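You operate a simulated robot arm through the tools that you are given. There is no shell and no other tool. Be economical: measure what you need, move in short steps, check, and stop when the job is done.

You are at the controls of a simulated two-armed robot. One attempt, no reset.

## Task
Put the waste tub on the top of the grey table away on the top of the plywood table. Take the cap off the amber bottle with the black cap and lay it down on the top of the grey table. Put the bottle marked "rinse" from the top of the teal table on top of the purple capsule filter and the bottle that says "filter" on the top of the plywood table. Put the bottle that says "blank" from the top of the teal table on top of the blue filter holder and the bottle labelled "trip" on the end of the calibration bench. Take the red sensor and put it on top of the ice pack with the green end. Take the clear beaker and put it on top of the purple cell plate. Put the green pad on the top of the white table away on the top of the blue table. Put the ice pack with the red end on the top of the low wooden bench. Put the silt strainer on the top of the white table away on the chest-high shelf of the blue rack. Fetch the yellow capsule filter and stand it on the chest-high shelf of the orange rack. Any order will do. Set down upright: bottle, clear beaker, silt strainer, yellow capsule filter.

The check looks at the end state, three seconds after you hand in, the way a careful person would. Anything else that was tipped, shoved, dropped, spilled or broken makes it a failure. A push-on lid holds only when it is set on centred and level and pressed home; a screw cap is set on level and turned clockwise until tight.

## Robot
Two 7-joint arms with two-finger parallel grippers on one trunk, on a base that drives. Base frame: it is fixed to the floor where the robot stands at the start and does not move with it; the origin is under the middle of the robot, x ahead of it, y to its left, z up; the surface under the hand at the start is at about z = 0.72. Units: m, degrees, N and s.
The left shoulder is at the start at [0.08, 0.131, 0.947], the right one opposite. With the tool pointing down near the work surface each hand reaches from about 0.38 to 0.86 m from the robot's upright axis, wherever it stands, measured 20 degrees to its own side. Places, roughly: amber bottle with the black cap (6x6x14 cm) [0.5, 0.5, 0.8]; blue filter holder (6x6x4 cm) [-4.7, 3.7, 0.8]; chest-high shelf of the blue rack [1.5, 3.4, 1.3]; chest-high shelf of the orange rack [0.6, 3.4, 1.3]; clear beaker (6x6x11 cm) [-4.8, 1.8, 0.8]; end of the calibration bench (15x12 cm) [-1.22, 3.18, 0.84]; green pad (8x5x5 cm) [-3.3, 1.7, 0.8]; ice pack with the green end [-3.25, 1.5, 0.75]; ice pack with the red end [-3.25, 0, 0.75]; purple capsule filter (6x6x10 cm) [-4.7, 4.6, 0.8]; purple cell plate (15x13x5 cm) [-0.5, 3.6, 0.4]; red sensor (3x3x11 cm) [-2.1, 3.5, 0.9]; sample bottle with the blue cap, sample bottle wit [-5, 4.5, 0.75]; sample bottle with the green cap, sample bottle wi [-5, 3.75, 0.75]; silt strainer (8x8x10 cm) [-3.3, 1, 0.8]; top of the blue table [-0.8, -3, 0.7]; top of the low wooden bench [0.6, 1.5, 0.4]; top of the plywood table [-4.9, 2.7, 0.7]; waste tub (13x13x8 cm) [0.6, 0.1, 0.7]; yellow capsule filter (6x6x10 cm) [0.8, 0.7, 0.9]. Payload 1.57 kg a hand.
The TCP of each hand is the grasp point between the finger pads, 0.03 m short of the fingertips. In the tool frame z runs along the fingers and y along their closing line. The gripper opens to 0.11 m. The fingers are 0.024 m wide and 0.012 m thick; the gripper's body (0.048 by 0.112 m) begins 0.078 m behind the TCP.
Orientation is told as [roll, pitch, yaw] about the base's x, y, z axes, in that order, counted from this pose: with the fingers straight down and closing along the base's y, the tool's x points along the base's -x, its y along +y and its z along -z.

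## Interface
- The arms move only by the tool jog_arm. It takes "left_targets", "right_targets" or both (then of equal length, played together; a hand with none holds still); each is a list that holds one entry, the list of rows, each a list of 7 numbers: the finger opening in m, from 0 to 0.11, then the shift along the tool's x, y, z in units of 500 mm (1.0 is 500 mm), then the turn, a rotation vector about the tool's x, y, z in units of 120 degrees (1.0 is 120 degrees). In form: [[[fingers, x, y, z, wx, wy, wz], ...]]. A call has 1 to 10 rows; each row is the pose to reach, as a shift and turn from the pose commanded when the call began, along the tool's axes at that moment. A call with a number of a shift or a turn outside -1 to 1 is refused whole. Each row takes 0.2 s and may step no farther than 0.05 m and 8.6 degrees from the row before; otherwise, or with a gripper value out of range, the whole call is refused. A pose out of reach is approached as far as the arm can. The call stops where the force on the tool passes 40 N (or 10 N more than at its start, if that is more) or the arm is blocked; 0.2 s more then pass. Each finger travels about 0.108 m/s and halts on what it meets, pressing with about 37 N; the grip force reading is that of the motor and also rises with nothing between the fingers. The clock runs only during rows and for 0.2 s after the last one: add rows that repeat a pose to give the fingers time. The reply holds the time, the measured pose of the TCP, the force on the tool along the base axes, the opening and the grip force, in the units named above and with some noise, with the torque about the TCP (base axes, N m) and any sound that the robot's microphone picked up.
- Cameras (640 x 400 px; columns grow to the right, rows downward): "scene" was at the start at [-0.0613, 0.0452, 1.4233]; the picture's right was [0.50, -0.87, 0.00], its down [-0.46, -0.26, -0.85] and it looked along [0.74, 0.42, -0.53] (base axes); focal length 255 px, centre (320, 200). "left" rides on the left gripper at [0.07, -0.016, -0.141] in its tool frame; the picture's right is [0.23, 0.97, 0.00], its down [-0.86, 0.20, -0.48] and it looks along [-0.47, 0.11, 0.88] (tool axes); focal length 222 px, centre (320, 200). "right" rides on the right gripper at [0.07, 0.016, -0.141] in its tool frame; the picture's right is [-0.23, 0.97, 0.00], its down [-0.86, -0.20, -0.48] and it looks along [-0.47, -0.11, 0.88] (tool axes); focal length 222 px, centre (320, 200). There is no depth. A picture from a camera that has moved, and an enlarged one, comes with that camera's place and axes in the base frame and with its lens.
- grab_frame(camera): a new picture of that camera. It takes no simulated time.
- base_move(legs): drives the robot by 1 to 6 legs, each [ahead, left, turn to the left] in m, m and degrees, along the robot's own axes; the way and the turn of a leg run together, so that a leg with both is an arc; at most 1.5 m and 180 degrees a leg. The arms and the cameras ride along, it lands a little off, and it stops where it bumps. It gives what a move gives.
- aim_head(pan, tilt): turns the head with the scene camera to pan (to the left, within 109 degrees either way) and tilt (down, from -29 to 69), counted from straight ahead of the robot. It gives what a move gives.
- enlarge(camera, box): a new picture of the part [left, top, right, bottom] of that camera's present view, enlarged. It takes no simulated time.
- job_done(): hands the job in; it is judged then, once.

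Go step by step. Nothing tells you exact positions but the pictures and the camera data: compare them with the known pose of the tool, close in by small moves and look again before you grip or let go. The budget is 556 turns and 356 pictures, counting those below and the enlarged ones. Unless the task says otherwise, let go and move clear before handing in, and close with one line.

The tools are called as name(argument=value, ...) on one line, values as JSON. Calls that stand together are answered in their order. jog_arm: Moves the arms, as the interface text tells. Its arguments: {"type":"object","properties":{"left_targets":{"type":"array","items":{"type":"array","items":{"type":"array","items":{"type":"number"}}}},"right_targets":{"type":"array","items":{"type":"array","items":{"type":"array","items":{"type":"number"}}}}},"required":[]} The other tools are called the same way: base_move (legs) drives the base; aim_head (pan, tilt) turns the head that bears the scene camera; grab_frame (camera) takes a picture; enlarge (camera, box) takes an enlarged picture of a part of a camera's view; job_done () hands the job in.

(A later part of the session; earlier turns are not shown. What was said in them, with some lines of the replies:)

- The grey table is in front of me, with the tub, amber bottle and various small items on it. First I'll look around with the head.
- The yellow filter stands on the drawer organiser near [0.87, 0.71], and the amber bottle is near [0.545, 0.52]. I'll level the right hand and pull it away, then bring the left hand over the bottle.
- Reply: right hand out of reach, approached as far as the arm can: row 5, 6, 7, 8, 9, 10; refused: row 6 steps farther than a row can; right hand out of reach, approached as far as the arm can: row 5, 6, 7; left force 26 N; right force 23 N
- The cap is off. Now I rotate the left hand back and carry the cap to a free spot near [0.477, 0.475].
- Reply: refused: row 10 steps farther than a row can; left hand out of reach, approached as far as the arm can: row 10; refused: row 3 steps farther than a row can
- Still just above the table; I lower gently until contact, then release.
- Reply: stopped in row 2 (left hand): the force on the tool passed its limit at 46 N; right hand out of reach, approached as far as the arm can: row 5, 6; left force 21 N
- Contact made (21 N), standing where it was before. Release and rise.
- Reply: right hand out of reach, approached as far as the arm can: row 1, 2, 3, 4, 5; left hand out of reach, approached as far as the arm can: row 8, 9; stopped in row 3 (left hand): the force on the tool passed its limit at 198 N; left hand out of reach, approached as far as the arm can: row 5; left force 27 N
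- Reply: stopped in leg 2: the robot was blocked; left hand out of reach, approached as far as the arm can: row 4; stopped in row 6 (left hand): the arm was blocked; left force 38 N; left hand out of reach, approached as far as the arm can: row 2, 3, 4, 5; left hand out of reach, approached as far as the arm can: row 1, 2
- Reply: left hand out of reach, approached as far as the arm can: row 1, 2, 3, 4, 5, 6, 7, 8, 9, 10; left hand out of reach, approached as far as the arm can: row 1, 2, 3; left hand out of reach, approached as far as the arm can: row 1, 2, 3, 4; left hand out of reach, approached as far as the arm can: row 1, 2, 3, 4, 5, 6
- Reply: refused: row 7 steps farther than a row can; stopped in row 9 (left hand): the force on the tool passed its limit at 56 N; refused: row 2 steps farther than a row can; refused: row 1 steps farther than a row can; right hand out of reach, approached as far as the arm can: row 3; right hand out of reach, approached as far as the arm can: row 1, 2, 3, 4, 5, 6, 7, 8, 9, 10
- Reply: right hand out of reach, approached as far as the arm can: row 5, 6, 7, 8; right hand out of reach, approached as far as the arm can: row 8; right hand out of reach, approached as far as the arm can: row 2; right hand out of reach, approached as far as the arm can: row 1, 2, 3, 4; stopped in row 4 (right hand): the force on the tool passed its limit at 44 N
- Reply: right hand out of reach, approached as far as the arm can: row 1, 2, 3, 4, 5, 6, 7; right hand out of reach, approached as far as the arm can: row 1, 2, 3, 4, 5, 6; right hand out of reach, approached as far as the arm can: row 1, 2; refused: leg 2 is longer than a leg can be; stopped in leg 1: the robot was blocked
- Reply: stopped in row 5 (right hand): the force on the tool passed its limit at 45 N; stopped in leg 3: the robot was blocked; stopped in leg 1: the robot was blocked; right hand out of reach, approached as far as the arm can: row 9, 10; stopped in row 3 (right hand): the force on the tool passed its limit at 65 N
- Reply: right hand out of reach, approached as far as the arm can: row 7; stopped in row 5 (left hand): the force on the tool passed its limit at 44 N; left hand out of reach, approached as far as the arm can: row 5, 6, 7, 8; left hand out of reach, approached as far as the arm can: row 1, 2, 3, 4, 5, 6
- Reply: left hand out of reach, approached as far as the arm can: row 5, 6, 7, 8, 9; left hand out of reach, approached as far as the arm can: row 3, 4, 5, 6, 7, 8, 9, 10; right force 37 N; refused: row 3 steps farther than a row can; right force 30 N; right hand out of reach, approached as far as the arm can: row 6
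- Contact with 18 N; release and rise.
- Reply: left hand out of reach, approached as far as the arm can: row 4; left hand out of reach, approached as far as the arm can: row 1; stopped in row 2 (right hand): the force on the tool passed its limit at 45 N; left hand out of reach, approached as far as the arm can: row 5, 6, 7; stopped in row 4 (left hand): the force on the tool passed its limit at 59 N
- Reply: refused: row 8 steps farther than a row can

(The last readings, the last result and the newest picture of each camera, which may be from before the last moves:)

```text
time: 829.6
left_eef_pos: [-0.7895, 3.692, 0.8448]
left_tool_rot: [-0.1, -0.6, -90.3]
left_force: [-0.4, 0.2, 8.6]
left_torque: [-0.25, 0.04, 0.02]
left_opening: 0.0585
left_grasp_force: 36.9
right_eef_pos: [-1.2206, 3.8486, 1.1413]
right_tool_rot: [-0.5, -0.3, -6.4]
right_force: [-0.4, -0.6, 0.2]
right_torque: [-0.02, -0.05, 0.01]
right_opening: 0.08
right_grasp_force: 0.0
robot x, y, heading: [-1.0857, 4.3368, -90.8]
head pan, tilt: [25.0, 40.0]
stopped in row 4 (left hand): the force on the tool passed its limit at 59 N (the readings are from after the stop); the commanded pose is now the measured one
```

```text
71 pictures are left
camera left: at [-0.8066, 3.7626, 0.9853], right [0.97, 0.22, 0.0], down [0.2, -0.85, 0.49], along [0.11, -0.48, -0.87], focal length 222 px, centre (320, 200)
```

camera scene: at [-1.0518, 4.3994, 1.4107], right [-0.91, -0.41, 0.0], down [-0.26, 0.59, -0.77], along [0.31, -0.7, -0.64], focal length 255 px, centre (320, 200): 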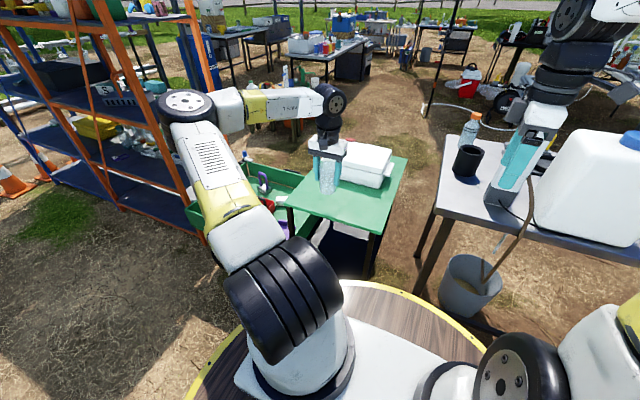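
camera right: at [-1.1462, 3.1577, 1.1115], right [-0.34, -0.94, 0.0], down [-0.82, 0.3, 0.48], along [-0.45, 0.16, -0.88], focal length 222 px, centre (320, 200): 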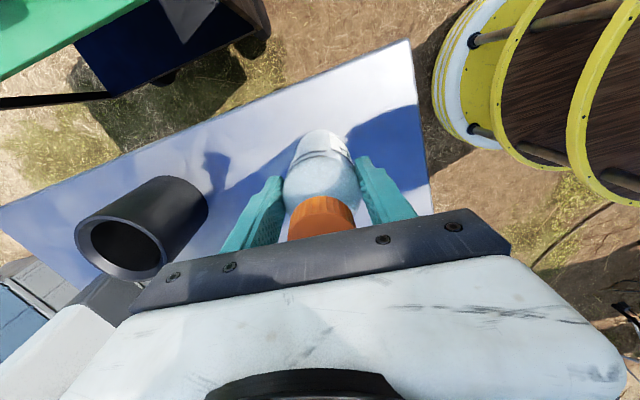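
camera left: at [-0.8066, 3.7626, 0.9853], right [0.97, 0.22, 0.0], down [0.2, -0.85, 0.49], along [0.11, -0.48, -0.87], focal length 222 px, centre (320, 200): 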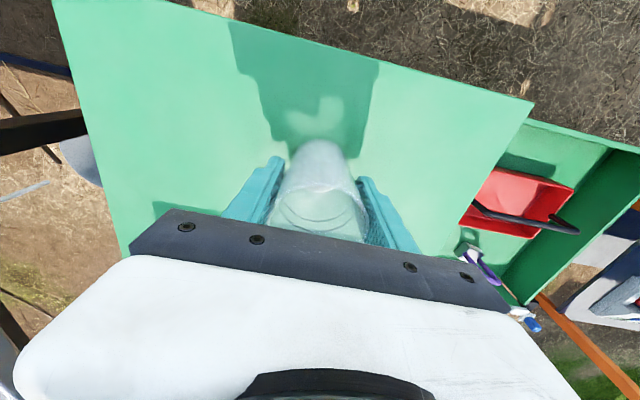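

jog_arm(left_targets=[[[0.065, 0, 0, -0.002, 0, 0, 0], [0.085, 0, 0, -0.002, 0, 0, 0], [0.085, 0, 0, -0.02, 0, 0, 0], [0.085, 0, 0, -0.1, 0, 0, 0], [0.085, 0, 0, -0.19, 0, 0, 0], [0.085, 0, 0, -0.28, 0, 0, 0], [0.085, 0, 0, -0.37, 0, 0, 0], [0.085, 0.04, 0.04, -0.44, 0, 0, 0], [0.085, 0.08, 0.1, -0.48, 0, 0, 0], [0.085, 0.12, 0.17, -0.52, 0, 0, 0]]])

base_move(legs=[[-0.05, 0.4, 0]])

grab_frame(camera="right")

```text
time: 831.8
left_eef_pos: [-0.7065, 3.7542, 1.1004]
left_tool_rot: [-0.1, -0.5, -90.4]
left_force: [-1.2, 0.5, 0.8]
left_torque: [0.05, -0.04, -0.02]
left_opening: 0.0851
left_grasp_force: 0.0
right_eef_pos: [-1.2201, 3.8471, 1.1412]
right_tool_rot: [-0.5, -0.2, -6.5]
right_force: [0.0, 0.1, -0.3]
right_torque: [0.02, -0.01, -0.01]
right_opening: 0.0801
right_grasp_force: 0.1
robot x, y, heading: [-1.0877, 4.337, -90.7]
head pan, tilt: [25.0, 40.0]
```

```text
time: 834.4
left_eef_pos: [-0.2992, 3.802, 1.1016]
left_tool_rot: [0.0, -0.5, -90.0]
left_force: [0.1, 0.6, 0.3]
left_torque: [0.0, 0.0, -0.03]
left_opening: 0.0848
left_grasp_force: 0.0
right_eef_pos: [-0.8132, 3.8918, 1.1406]
right_tool_rot: [-0.6, -0.1, -6.2]
right_force: [0.5, 0.1, 0.2]
right_torque: [0.0, -0.01, -0.02]
right_opening: 0.0799
right_grasp_force: 0.1
robot x, y, heading: [-0.6868, 4.3836, -90.4]
head pan, tilt: [25.0, 40.0]
```

```text
70 pictures are left
camera right: at [-0.881, 3.9172, 1.2818], right [0.33, 0.94, -0.01], down [0.83, -0.29, 0.48], along [0.45, -0.17, -0.88], focal length 222 px, centre (320, 200)
```

right: 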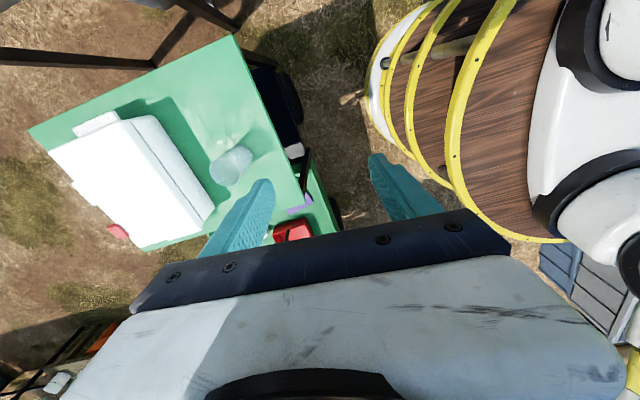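

jog_arm(right_targets=[[[0.085, 0, 0, 0, 0, 0, 0.07], [0.085, 0, -0.04, 0, 0, 0, 0.14], [0.085, -0.01, -0.08, 0, 0, 0, 0.21], [0.085, -0.02, -0.13, 0, 0, 0, 0.28], [0.085, -0.03, -0.18, 0.03, 0, 0, 0.35], [0.085, -0.04, -0.23, 0.07, 0, 0, 0.42], [0.085, -0.06, -0.28, 0.12, 0, 0, 0.49], [0.085, -0.07, -0.32, 0.17, 0, 0, 0.56], [0.085, -0.08, -0.36, 0.22, 0, 0, 0.63], [0.085, -0.09, -0.39, 0.27, 0, 0, 0.7]]])

grab_frame(camera="right")

```text
time: 836.5
left_eef_pos: [-0.2993, 3.8025, 1.1013]
left_tool_rot: [0.0, -0.5, -89.9]
left_force: [-0.6, 0.8, 0.5]
left_torque: [-0.01, 0.0, 0.01]
left_opening: 0.0852
left_grasp_force: 0.0
right_eef_pos: [-0.7891, 3.6924, 1.0082]
right_tool_rot: [0.1, -0.5, -90.3]
right_force: [-0.3, 0.1, 0.6]
right_torque: [-0.02, -0.01, -0.02]
right_opening: 0.0852
right_grasp_force: 0.0
robot x, y, heading: [-0.6839, 4.3814, -90.4]
head pan, tilt: [25.0, 40.0]
```

```text
69 pictures are left
camera right: at [-0.7715, 3.764, 1.1488], right [0.97, -0.23, 0.01], down [-0.2, -0.85, 0.49], along [-0.11, -0.47, -0.87], focal length 222 px, centre (320, 200)
```

right: 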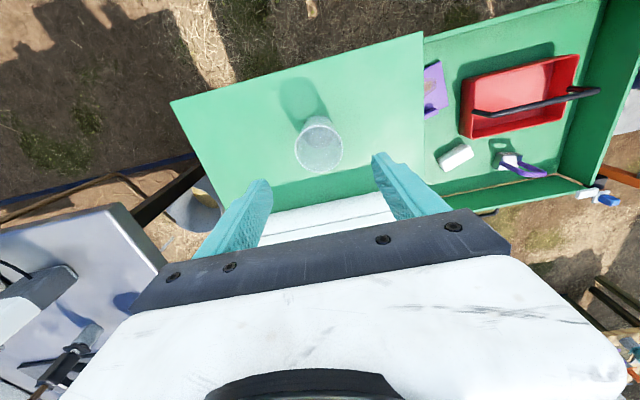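

jog_arm(right_targets=[[[0.085, 0, 0, 0.08, 0, 0.004, 0], [0.085, 0, 0, 0.16, 0, 0.004, 0], [0.085, 0, 0, 0.24, 0, 0.004, 0], [0.085, 0, 0, 0.32, 0, 0.004, 0], [0.065, 0, 0, 0.32, 0, 0.004, 0], [0.05, 0, 0, 0.32, 0, 0.004, 0], [0.05, 0, 0, 0.32, 0, 0.004, 0], [0.05, 0, 0, 0.27, 0, 0.004, 0], [0.05, 0, 0, 0.19, 0, 0.004, 0], [0.05, 0, 0, 0.1, 0, 0.004, 0]]])

jog_arm(right_targets=[[[0.05, 0.03, 0, -0.08, 0, 0, 0], [0.05, 0.06, 0, -0.16, 0, 0, 0], [0.05, 0.1, 0, -0.22, 0, 0, 0]]])

grab_frame(camera="right")

```text
time: 838.8
left_eef_pos: [-0.2985, 3.8022, 1.1006]
left_tool_rot: [0.0, -0.4, -89.9]
left_force: [0.2, 0.4, -0.2]
left_torque: [0.01, 0.01, 0.05]
left_opening: 0.085
left_grasp_force: 0.0
right_eef_pos: [-0.7893, 3.689, 0.9582]
right_tool_rot: [0.1, 0.0, -90.2]
right_force: [0.4, 0.4, 0.1]
right_torque: [0.01, 0.01, 0.0]
right_opening: 0.0583
right_grasp_force: 36.8
robot x, y, heading: [-0.6874, 4.3825, -90.5]
head pan, tilt: [25.0, 40.0]
```

```text
time: 839.5
left_eef_pos: [-0.2979, 3.8009, 1.1013]
left_tool_rot: [-0.1, -0.5, -89.9]
left_force: [-1.1, -0.5, -0.2]
left_torque: [0.02, 0.01, -0.01]
left_opening: 0.0853
left_grasp_force: 0.1
right_eef_pos: [-0.7896, 3.7415, 1.0683]
right_tool_rot: [0.3, -0.1, -90.1]
right_force: [0.2, -0.4, -0.5]
right_torque: [0.01, 0.0, -0.01]
right_opening: 0.0586
right_grasp_force: 36.7
robot x, y, heading: [-0.685, 4.378, -90.3]
head pan, tilt: [25.0, 40.0]
```

```text
68 pictures are left
camera right: at [-0.7745, 3.8111, 1.2091], right [0.97, -0.23, 0.0], down [-0.2, -0.85, 0.48], along [-0.11, -0.47, -0.88], focal length 222 px, centre (320, 200)
```

right: 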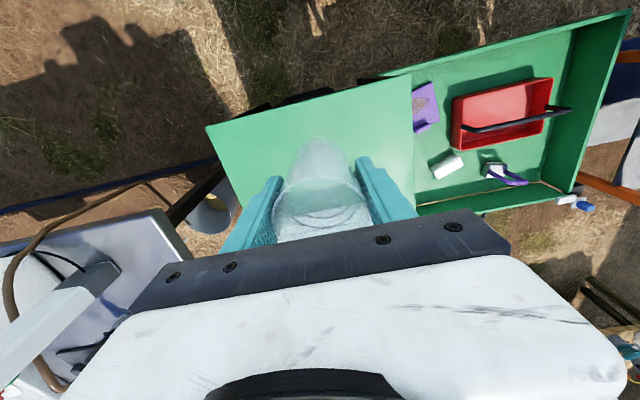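

jog_arm(left_targets=[[[0.06, 0.08, 0, -0.04, 0, 0, 0], [0.06, 0.16, 0, -0.08, 0, 0, 0], [0.06, 0.24, 0, -0.12, 0, 0, 0], [0.06, 0.3, 0, -0.16, 0, 0, 0]]])

base_move(legs=[[0, 0.34, 0], [0.1, 0, 0]])

aim_head(pan=-5, tilt=45)

grab_frame(camera="right")

```text
time: 840.5
left_eef_pos: [-0.298, 3.9521, 1.1814]
left_tool_rot: [0.0, -0.5, -89.9]
left_force: [0.4, 0.0, 0.3]
left_torque: [0.02, 0.0, 0.0]
left_opening: 0.0602
left_grasp_force: 0.0
right_eef_pos: [-0.7908, 3.7414, 1.0681]
right_tool_rot: [0.1, 0.1, -90.2]
right_force: [-0.1, 0.1, -1.0]
right_torque: [0.04, 0.01, 0.02]
right_opening: 0.0587
right_grasp_force: 37.0
robot x, y, heading: [-0.6857, 4.3809, -90.3]
head pan, tilt: [25.0, 40.0]
```

```text
time: 843.5
left_eef_pos: [0.0283, 3.8461, 1.1823]
left_tool_rot: [0.0, -0.5, -90.4]
left_force: [-0.6, 0.4, -0.5]
left_torque: [-0.02, 0.0, 0.0]
left_opening: 0.0601
left_grasp_force: 0.1
right_eef_pos: [-0.4649, 3.6383, 1.0687]
right_tool_rot: [0.1, 0.0, -90.5]
right_force: [-0.2, -0.2, -0.2]
right_torque: [0.01, 0.0, -0.01]
right_opening: 0.0582
right_grasp_force: 37.0
robot x, y, heading: [-0.3579, 4.2797, -90.7]
head pan, tilt: [25.0, 40.0]
```

```text
time: 844.4
left_eef_pos: [0.0278, 3.847, 1.1808]
left_tool_rot: [0.0, -0.5, -90.3]
left_force: [-1.1, 0.1, -0.8]
left_torque: [-0.01, 0.04, -0.04]
left_opening: 0.0599
left_grasp_force: 0.0
right_eef_pos: [-0.466, 3.6375, 1.0686]
right_tool_rot: [0.2, 0.0, -90.5]
right_force: [-0.5, 0.5, -0.5]
right_torque: [0.0, -0.03, 0.0]
right_opening: 0.0585
right_grasp_force: 36.7
robot x, y, heading: [-0.3565, 4.2784, -90.7]
head pan, tilt: [-5.0, 45.0]
```

```text
67 pictures are left
camera right: at [-0.4488, 3.7077, 1.2091], right [0.97, -0.24, 0.0], down [-0.21, -0.85, 0.48], along [-0.11, -0.47, -0.88], focal length 222 px, centre (320, 200)
```

right: 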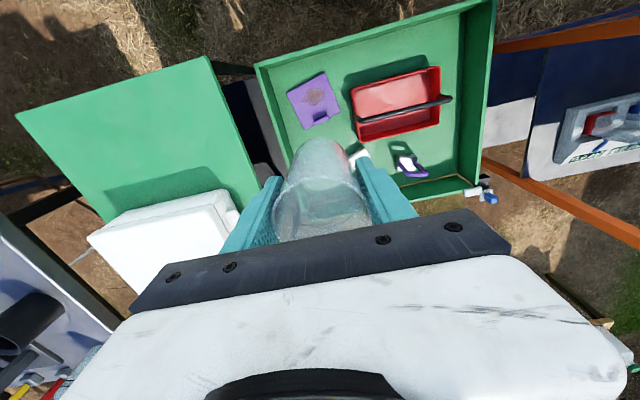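

jog_arm(right_targets=[[[0.05, 0.02, -0.01, 0.08, 0, 0, 0], [0.05, 0.04, -0.02, 0.17, 0, 0, 0], [0.05, 0.06, -0.034, 0.26, 0, 0, 0], [0.05, 0.06, -0.034, 0.355, 0, 0, 0], [0.05, 0.06, -0.034, 0.45, 0, 0, 0], [0.05, 0.06, -0.034, 0.545, 0, 0, 0], [0.05, 0.06, -0.034, 0.64, 0, 0, 0], [0.05, 0.06, -0.034, 0.735, 0, 0, 0], [0.05, 0.06, -0.034, 0.83, 0, 0, 0], [0.05, 0.06, -0.034, 0.92, 0, 0, 0]]])

grab_frame(camera="right")

grab_frame(camera="scene")

```text
time: 846.6
left_eef_pos: [0.0295, 3.8458, 1.1815]
left_tool_rot: [0.0, -0.5, -90.4]
left_force: [-0.7, 0.4, 1.1]
left_torque: [-0.04, -0.01, -0.01]
left_opening: 0.0599
left_grasp_force: 0.1
right_eef_pos: [-0.4817, 3.667, 0.6078]
right_tool_rot: [0.1, -0.1, -90.6]
right_force: [-0.2, 0.1, -0.2]
right_torque: [-0.01, 0.03, 0.01]
right_opening: 0.0583
right_grasp_force: 37.5
robot x, y, heading: [-0.3579, 4.2764, -90.9]
head pan, tilt: [-5.0, 45.0]
```

```text
66 pictures are left
camera right: at [-0.4647, 3.7366, 0.7489], right [0.97, -0.24, 0.0], down [-0.21, -0.85, 0.48], along [-0.11, -0.47, -0.88], focal length 222 px, centre (320, 200)
```

right: 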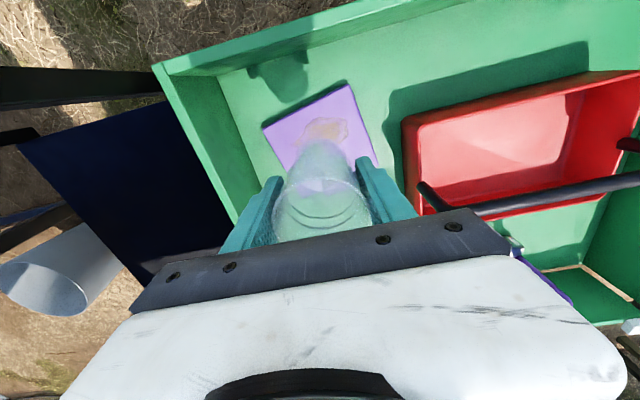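

```text
65 pictures are left
camera scene: at [-0.3602, 4.3378, 1.4034], right [-0.99, 0.1, 0.0], down [0.07, 0.7, -0.71], along [-0.07, -0.7, -0.71], focal length 255 px, centre (320, 200)
```

scene: 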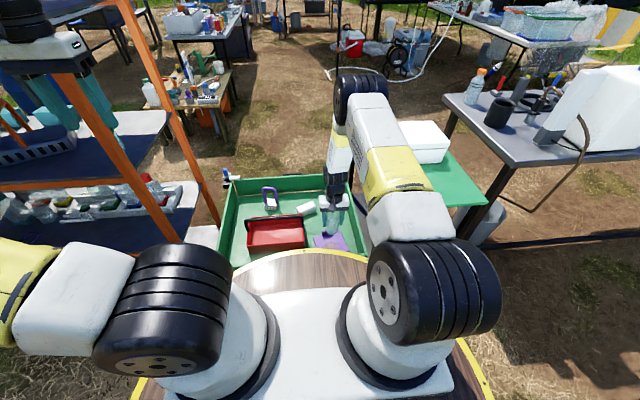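

jog_arm(right_targets=[[[0.05, 0, 0, 0.08, 0, 0, 0], [0.05, 0, 0, 0.16, 0, 0, 0], [0.05, 0, 0, 0.2, 0, 0, 0], [0.05, 0, 0, 0.215, 0, 0, 0], [0.05, 0, 0, 0.23, 0, 0, 0], [0.05, 0, 0, 0.245, 0, 0, 0], [0.05, 0, 0, 0.26, 0, 0, 0], [0.05, 0, 0, 0.275, 0, 0, 0], [0.05, 0, 0, 0.29, 0, 0, 0], [0.05, 0, 0, 0.305, 0, 0, 0]]])

grab_frame(camera="right")

```text
time: 848.3
left_eef_pos: [0.0278, 3.8466, 1.1801]
left_tool_rot: [0.0, -0.5, -90.3]
left_force: [0.2, 0.2, -0.2]
left_torque: [-0.01, 0.01, 0.0]
left_opening: 0.06
left_grasp_force: 0.1
right_eef_pos: [-0.4791, 3.6639, 0.4808]
right_tool_rot: [0.1, -0.4, -90.5]
right_force: [0.3, 1.8, 10.6]
right_torque: [-0.13, 0.15, -0.03]
right_opening: 0.0587
right_grasp_force: 37.3
robot x, y, heading: [-0.3557, 4.2784, -90.9]
head pan, tilt: [-5.0, 45.0]
stopped in row 8 (right hand): the force on the tool passed its limit at 52 N (the readings are from after the stop); the commanded pose is now the measured one
```

```text
64 pictures are left
camera right: at [-0.4632, 3.7347, 0.6213], right [0.97, -0.24, 0.0], down [-0.21, -0.85, 0.48], along [-0.11, -0.47, -0.88], focal length 222 px, centre (320, 200)
```

right: 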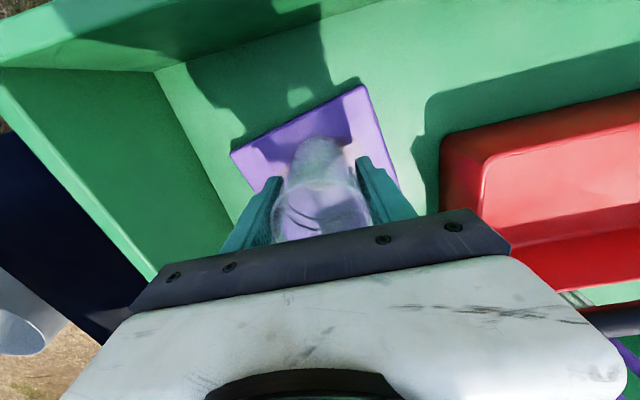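

jog_arm(right_targets=[[[0.06, 0, 0, -0.002, 0, 0, 0], [0.075, 0, 0, -0.002, 0, 0, 0], [0.078, 0, 0, -0.02, 0, 0, 0], [0.078, 0, 0, -0.1, 0, 0, 0], [0.078, 0, 0, -0.19, 0, 0, 0], [0.078, 0, 0, -0.28, 0, 0, 0], [0.078, 0, 0, -0.37, 0, 0, 0], [0.078, 0, 0, -0.46, 0, 0, 0], [0.078, 0.03, 0, -0.54, 0, 0, 0], [0.078, 0.06, 0, -0.62, 0, 0, 0]]])

grab_frame(camera="right")

```text
time: 850.5
left_eef_pos: [0.0282, 3.8449, 1.1806]
left_tool_rot: [0.0, -0.6, -90.4]
left_force: [-0.4, -0.7, -0.6]
left_torque: [0.05, -0.03, -0.05]
left_opening: 0.0599
left_grasp_force: 0.2
right_eef_pos: [-0.4826, 3.6968, 0.7887]
right_tool_rot: [0.2, -0.1, -90.6]
right_force: [0.2, 0.4, 0.0]
right_torque: [0.02, 0.0, -0.01]
right_opening: 0.0781
right_grasp_force: 0.1
robot x, y, heading: [-0.3566, 4.2802, -90.7]
head pan, tilt: [-5.0, 45.0]
```

```text
63 pictures are left
camera right: at [-0.4665, 3.7663, 0.9297], right [0.97, -0.24, 0.0], down [-0.21, -0.85, 0.48], along [-0.11, -0.47, -0.88], focal length 222 px, centre (320, 200)
```

right: 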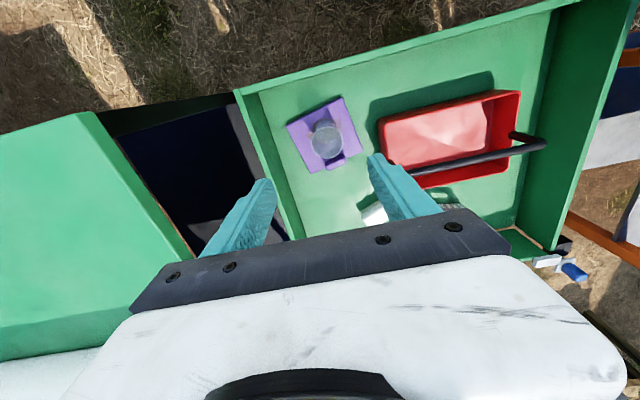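

jog_arm(right_targets=[[[0.078, 0.03, 0, -0.09, 0, 0, 0], [0.078, 0.06, 0, -0.18, 0, 0, 0], [0.078, 0.1, 0, -0.26, 0, 0, 0], [0.078, 0.15, 0, -0.34, 0, 0, 0], [0.078, 0.2, 0, -0.42, 0, 0, 0], [0.078, 0.25, 0, -0.5, 0, 0, 0]]])

base_move(legs=[[-0.25, 0, 0]])

aim_head(pan=0, tilt=30)

grab_frame(camera="scene")

```text
time: 851.9
left_eef_pos: [0.0276, 3.8461, 1.1803]
left_tool_rot: [0.1, -0.5, -90.3]
left_force: [-0.1, 0.8, -0.4]
left_torque: [0.05, 0.02, -0.02]
left_opening: 0.0603
left_grasp_force: 0.1
right_eef_pos: [-0.4787, 3.823, 1.039]
right_tool_rot: [0.2, -0.2, -90.6]
right_force: [0.6, -0.4, 0.2]
right_torque: [0.05, -0.01, 0.01]
right_opening: 0.078
right_grasp_force: 0.0
robot x, y, heading: [-0.3518, 4.2806, -90.8]
head pan, tilt: [-5.0, 45.0]
```

```text
time: 853.7
left_eef_pos: [0.0323, 4.0971, 1.181]
left_tool_rot: [0.0, -0.5, -90.3]
left_force: [-0.3, 0.5, 0.3]
left_torque: [0.02, 0.03, -0.01]
left_opening: 0.06
left_grasp_force: 0.0
right_eef_pos: [-0.4757, 4.0724, 1.039]
right_tool_rot: [0.1, -0.2, -90.5]
right_force: [0.3, 0.5, -0.2]
right_torque: [-0.02, -0.01, -0.02]
right_opening: 0.0779
right_grasp_force: 0.1
robot x, y, heading: [-0.3516, 4.5312, -90.9]
head pan, tilt: [-5.0, 45.0]
```

```text
time: 854.5
left_eef_pos: [0.0322, 4.0962, 1.1815]
left_tool_rot: [0.0, -0.4, -90.3]
left_force: [0.1, -0.4, -1.1]
left_torque: [0.02, -0.01, 0.04]
left_opening: 0.0601
left_grasp_force: 0.0
right_eef_pos: [-0.4757, 4.0733, 1.0398]
right_tool_rot: [0.2, -0.2, -90.5]
right_force: [1.0, 0.1, 0.5]
right_torque: [0.01, -0.04, 0.03]
right_opening: 0.0778
right_grasp_force: 0.1
robot x, y, heading: [-0.3513, 4.5314, -90.8]
head pan, tilt: [0.0, 30.0]
```

```text
62 pictures are left
camera scene: at [-0.3498, 4.5788, 1.4259], right [-1.0, 0.01, 0.0], down [0.01, 0.5, -0.87], along [-0.01, -0.87, -0.5], focal length 255 px, centre (320, 200)
```

scene: 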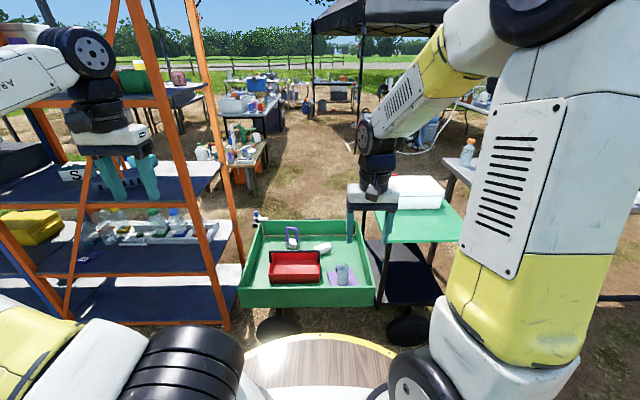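

Every item is in its place: the beaker stands on the purple plate, and the yellow filter is visible upright on the orange rack. Both hands are empty and clear, so I hand in.

job_done()

```text
The job is handed in.
```

The job is handed in: all twelve items are where the task asked, and both hands are empty and clear. My arm and base bumped things a few times along the way, and nothing I could see had moved; I didn't go back to re-check every item at the end.
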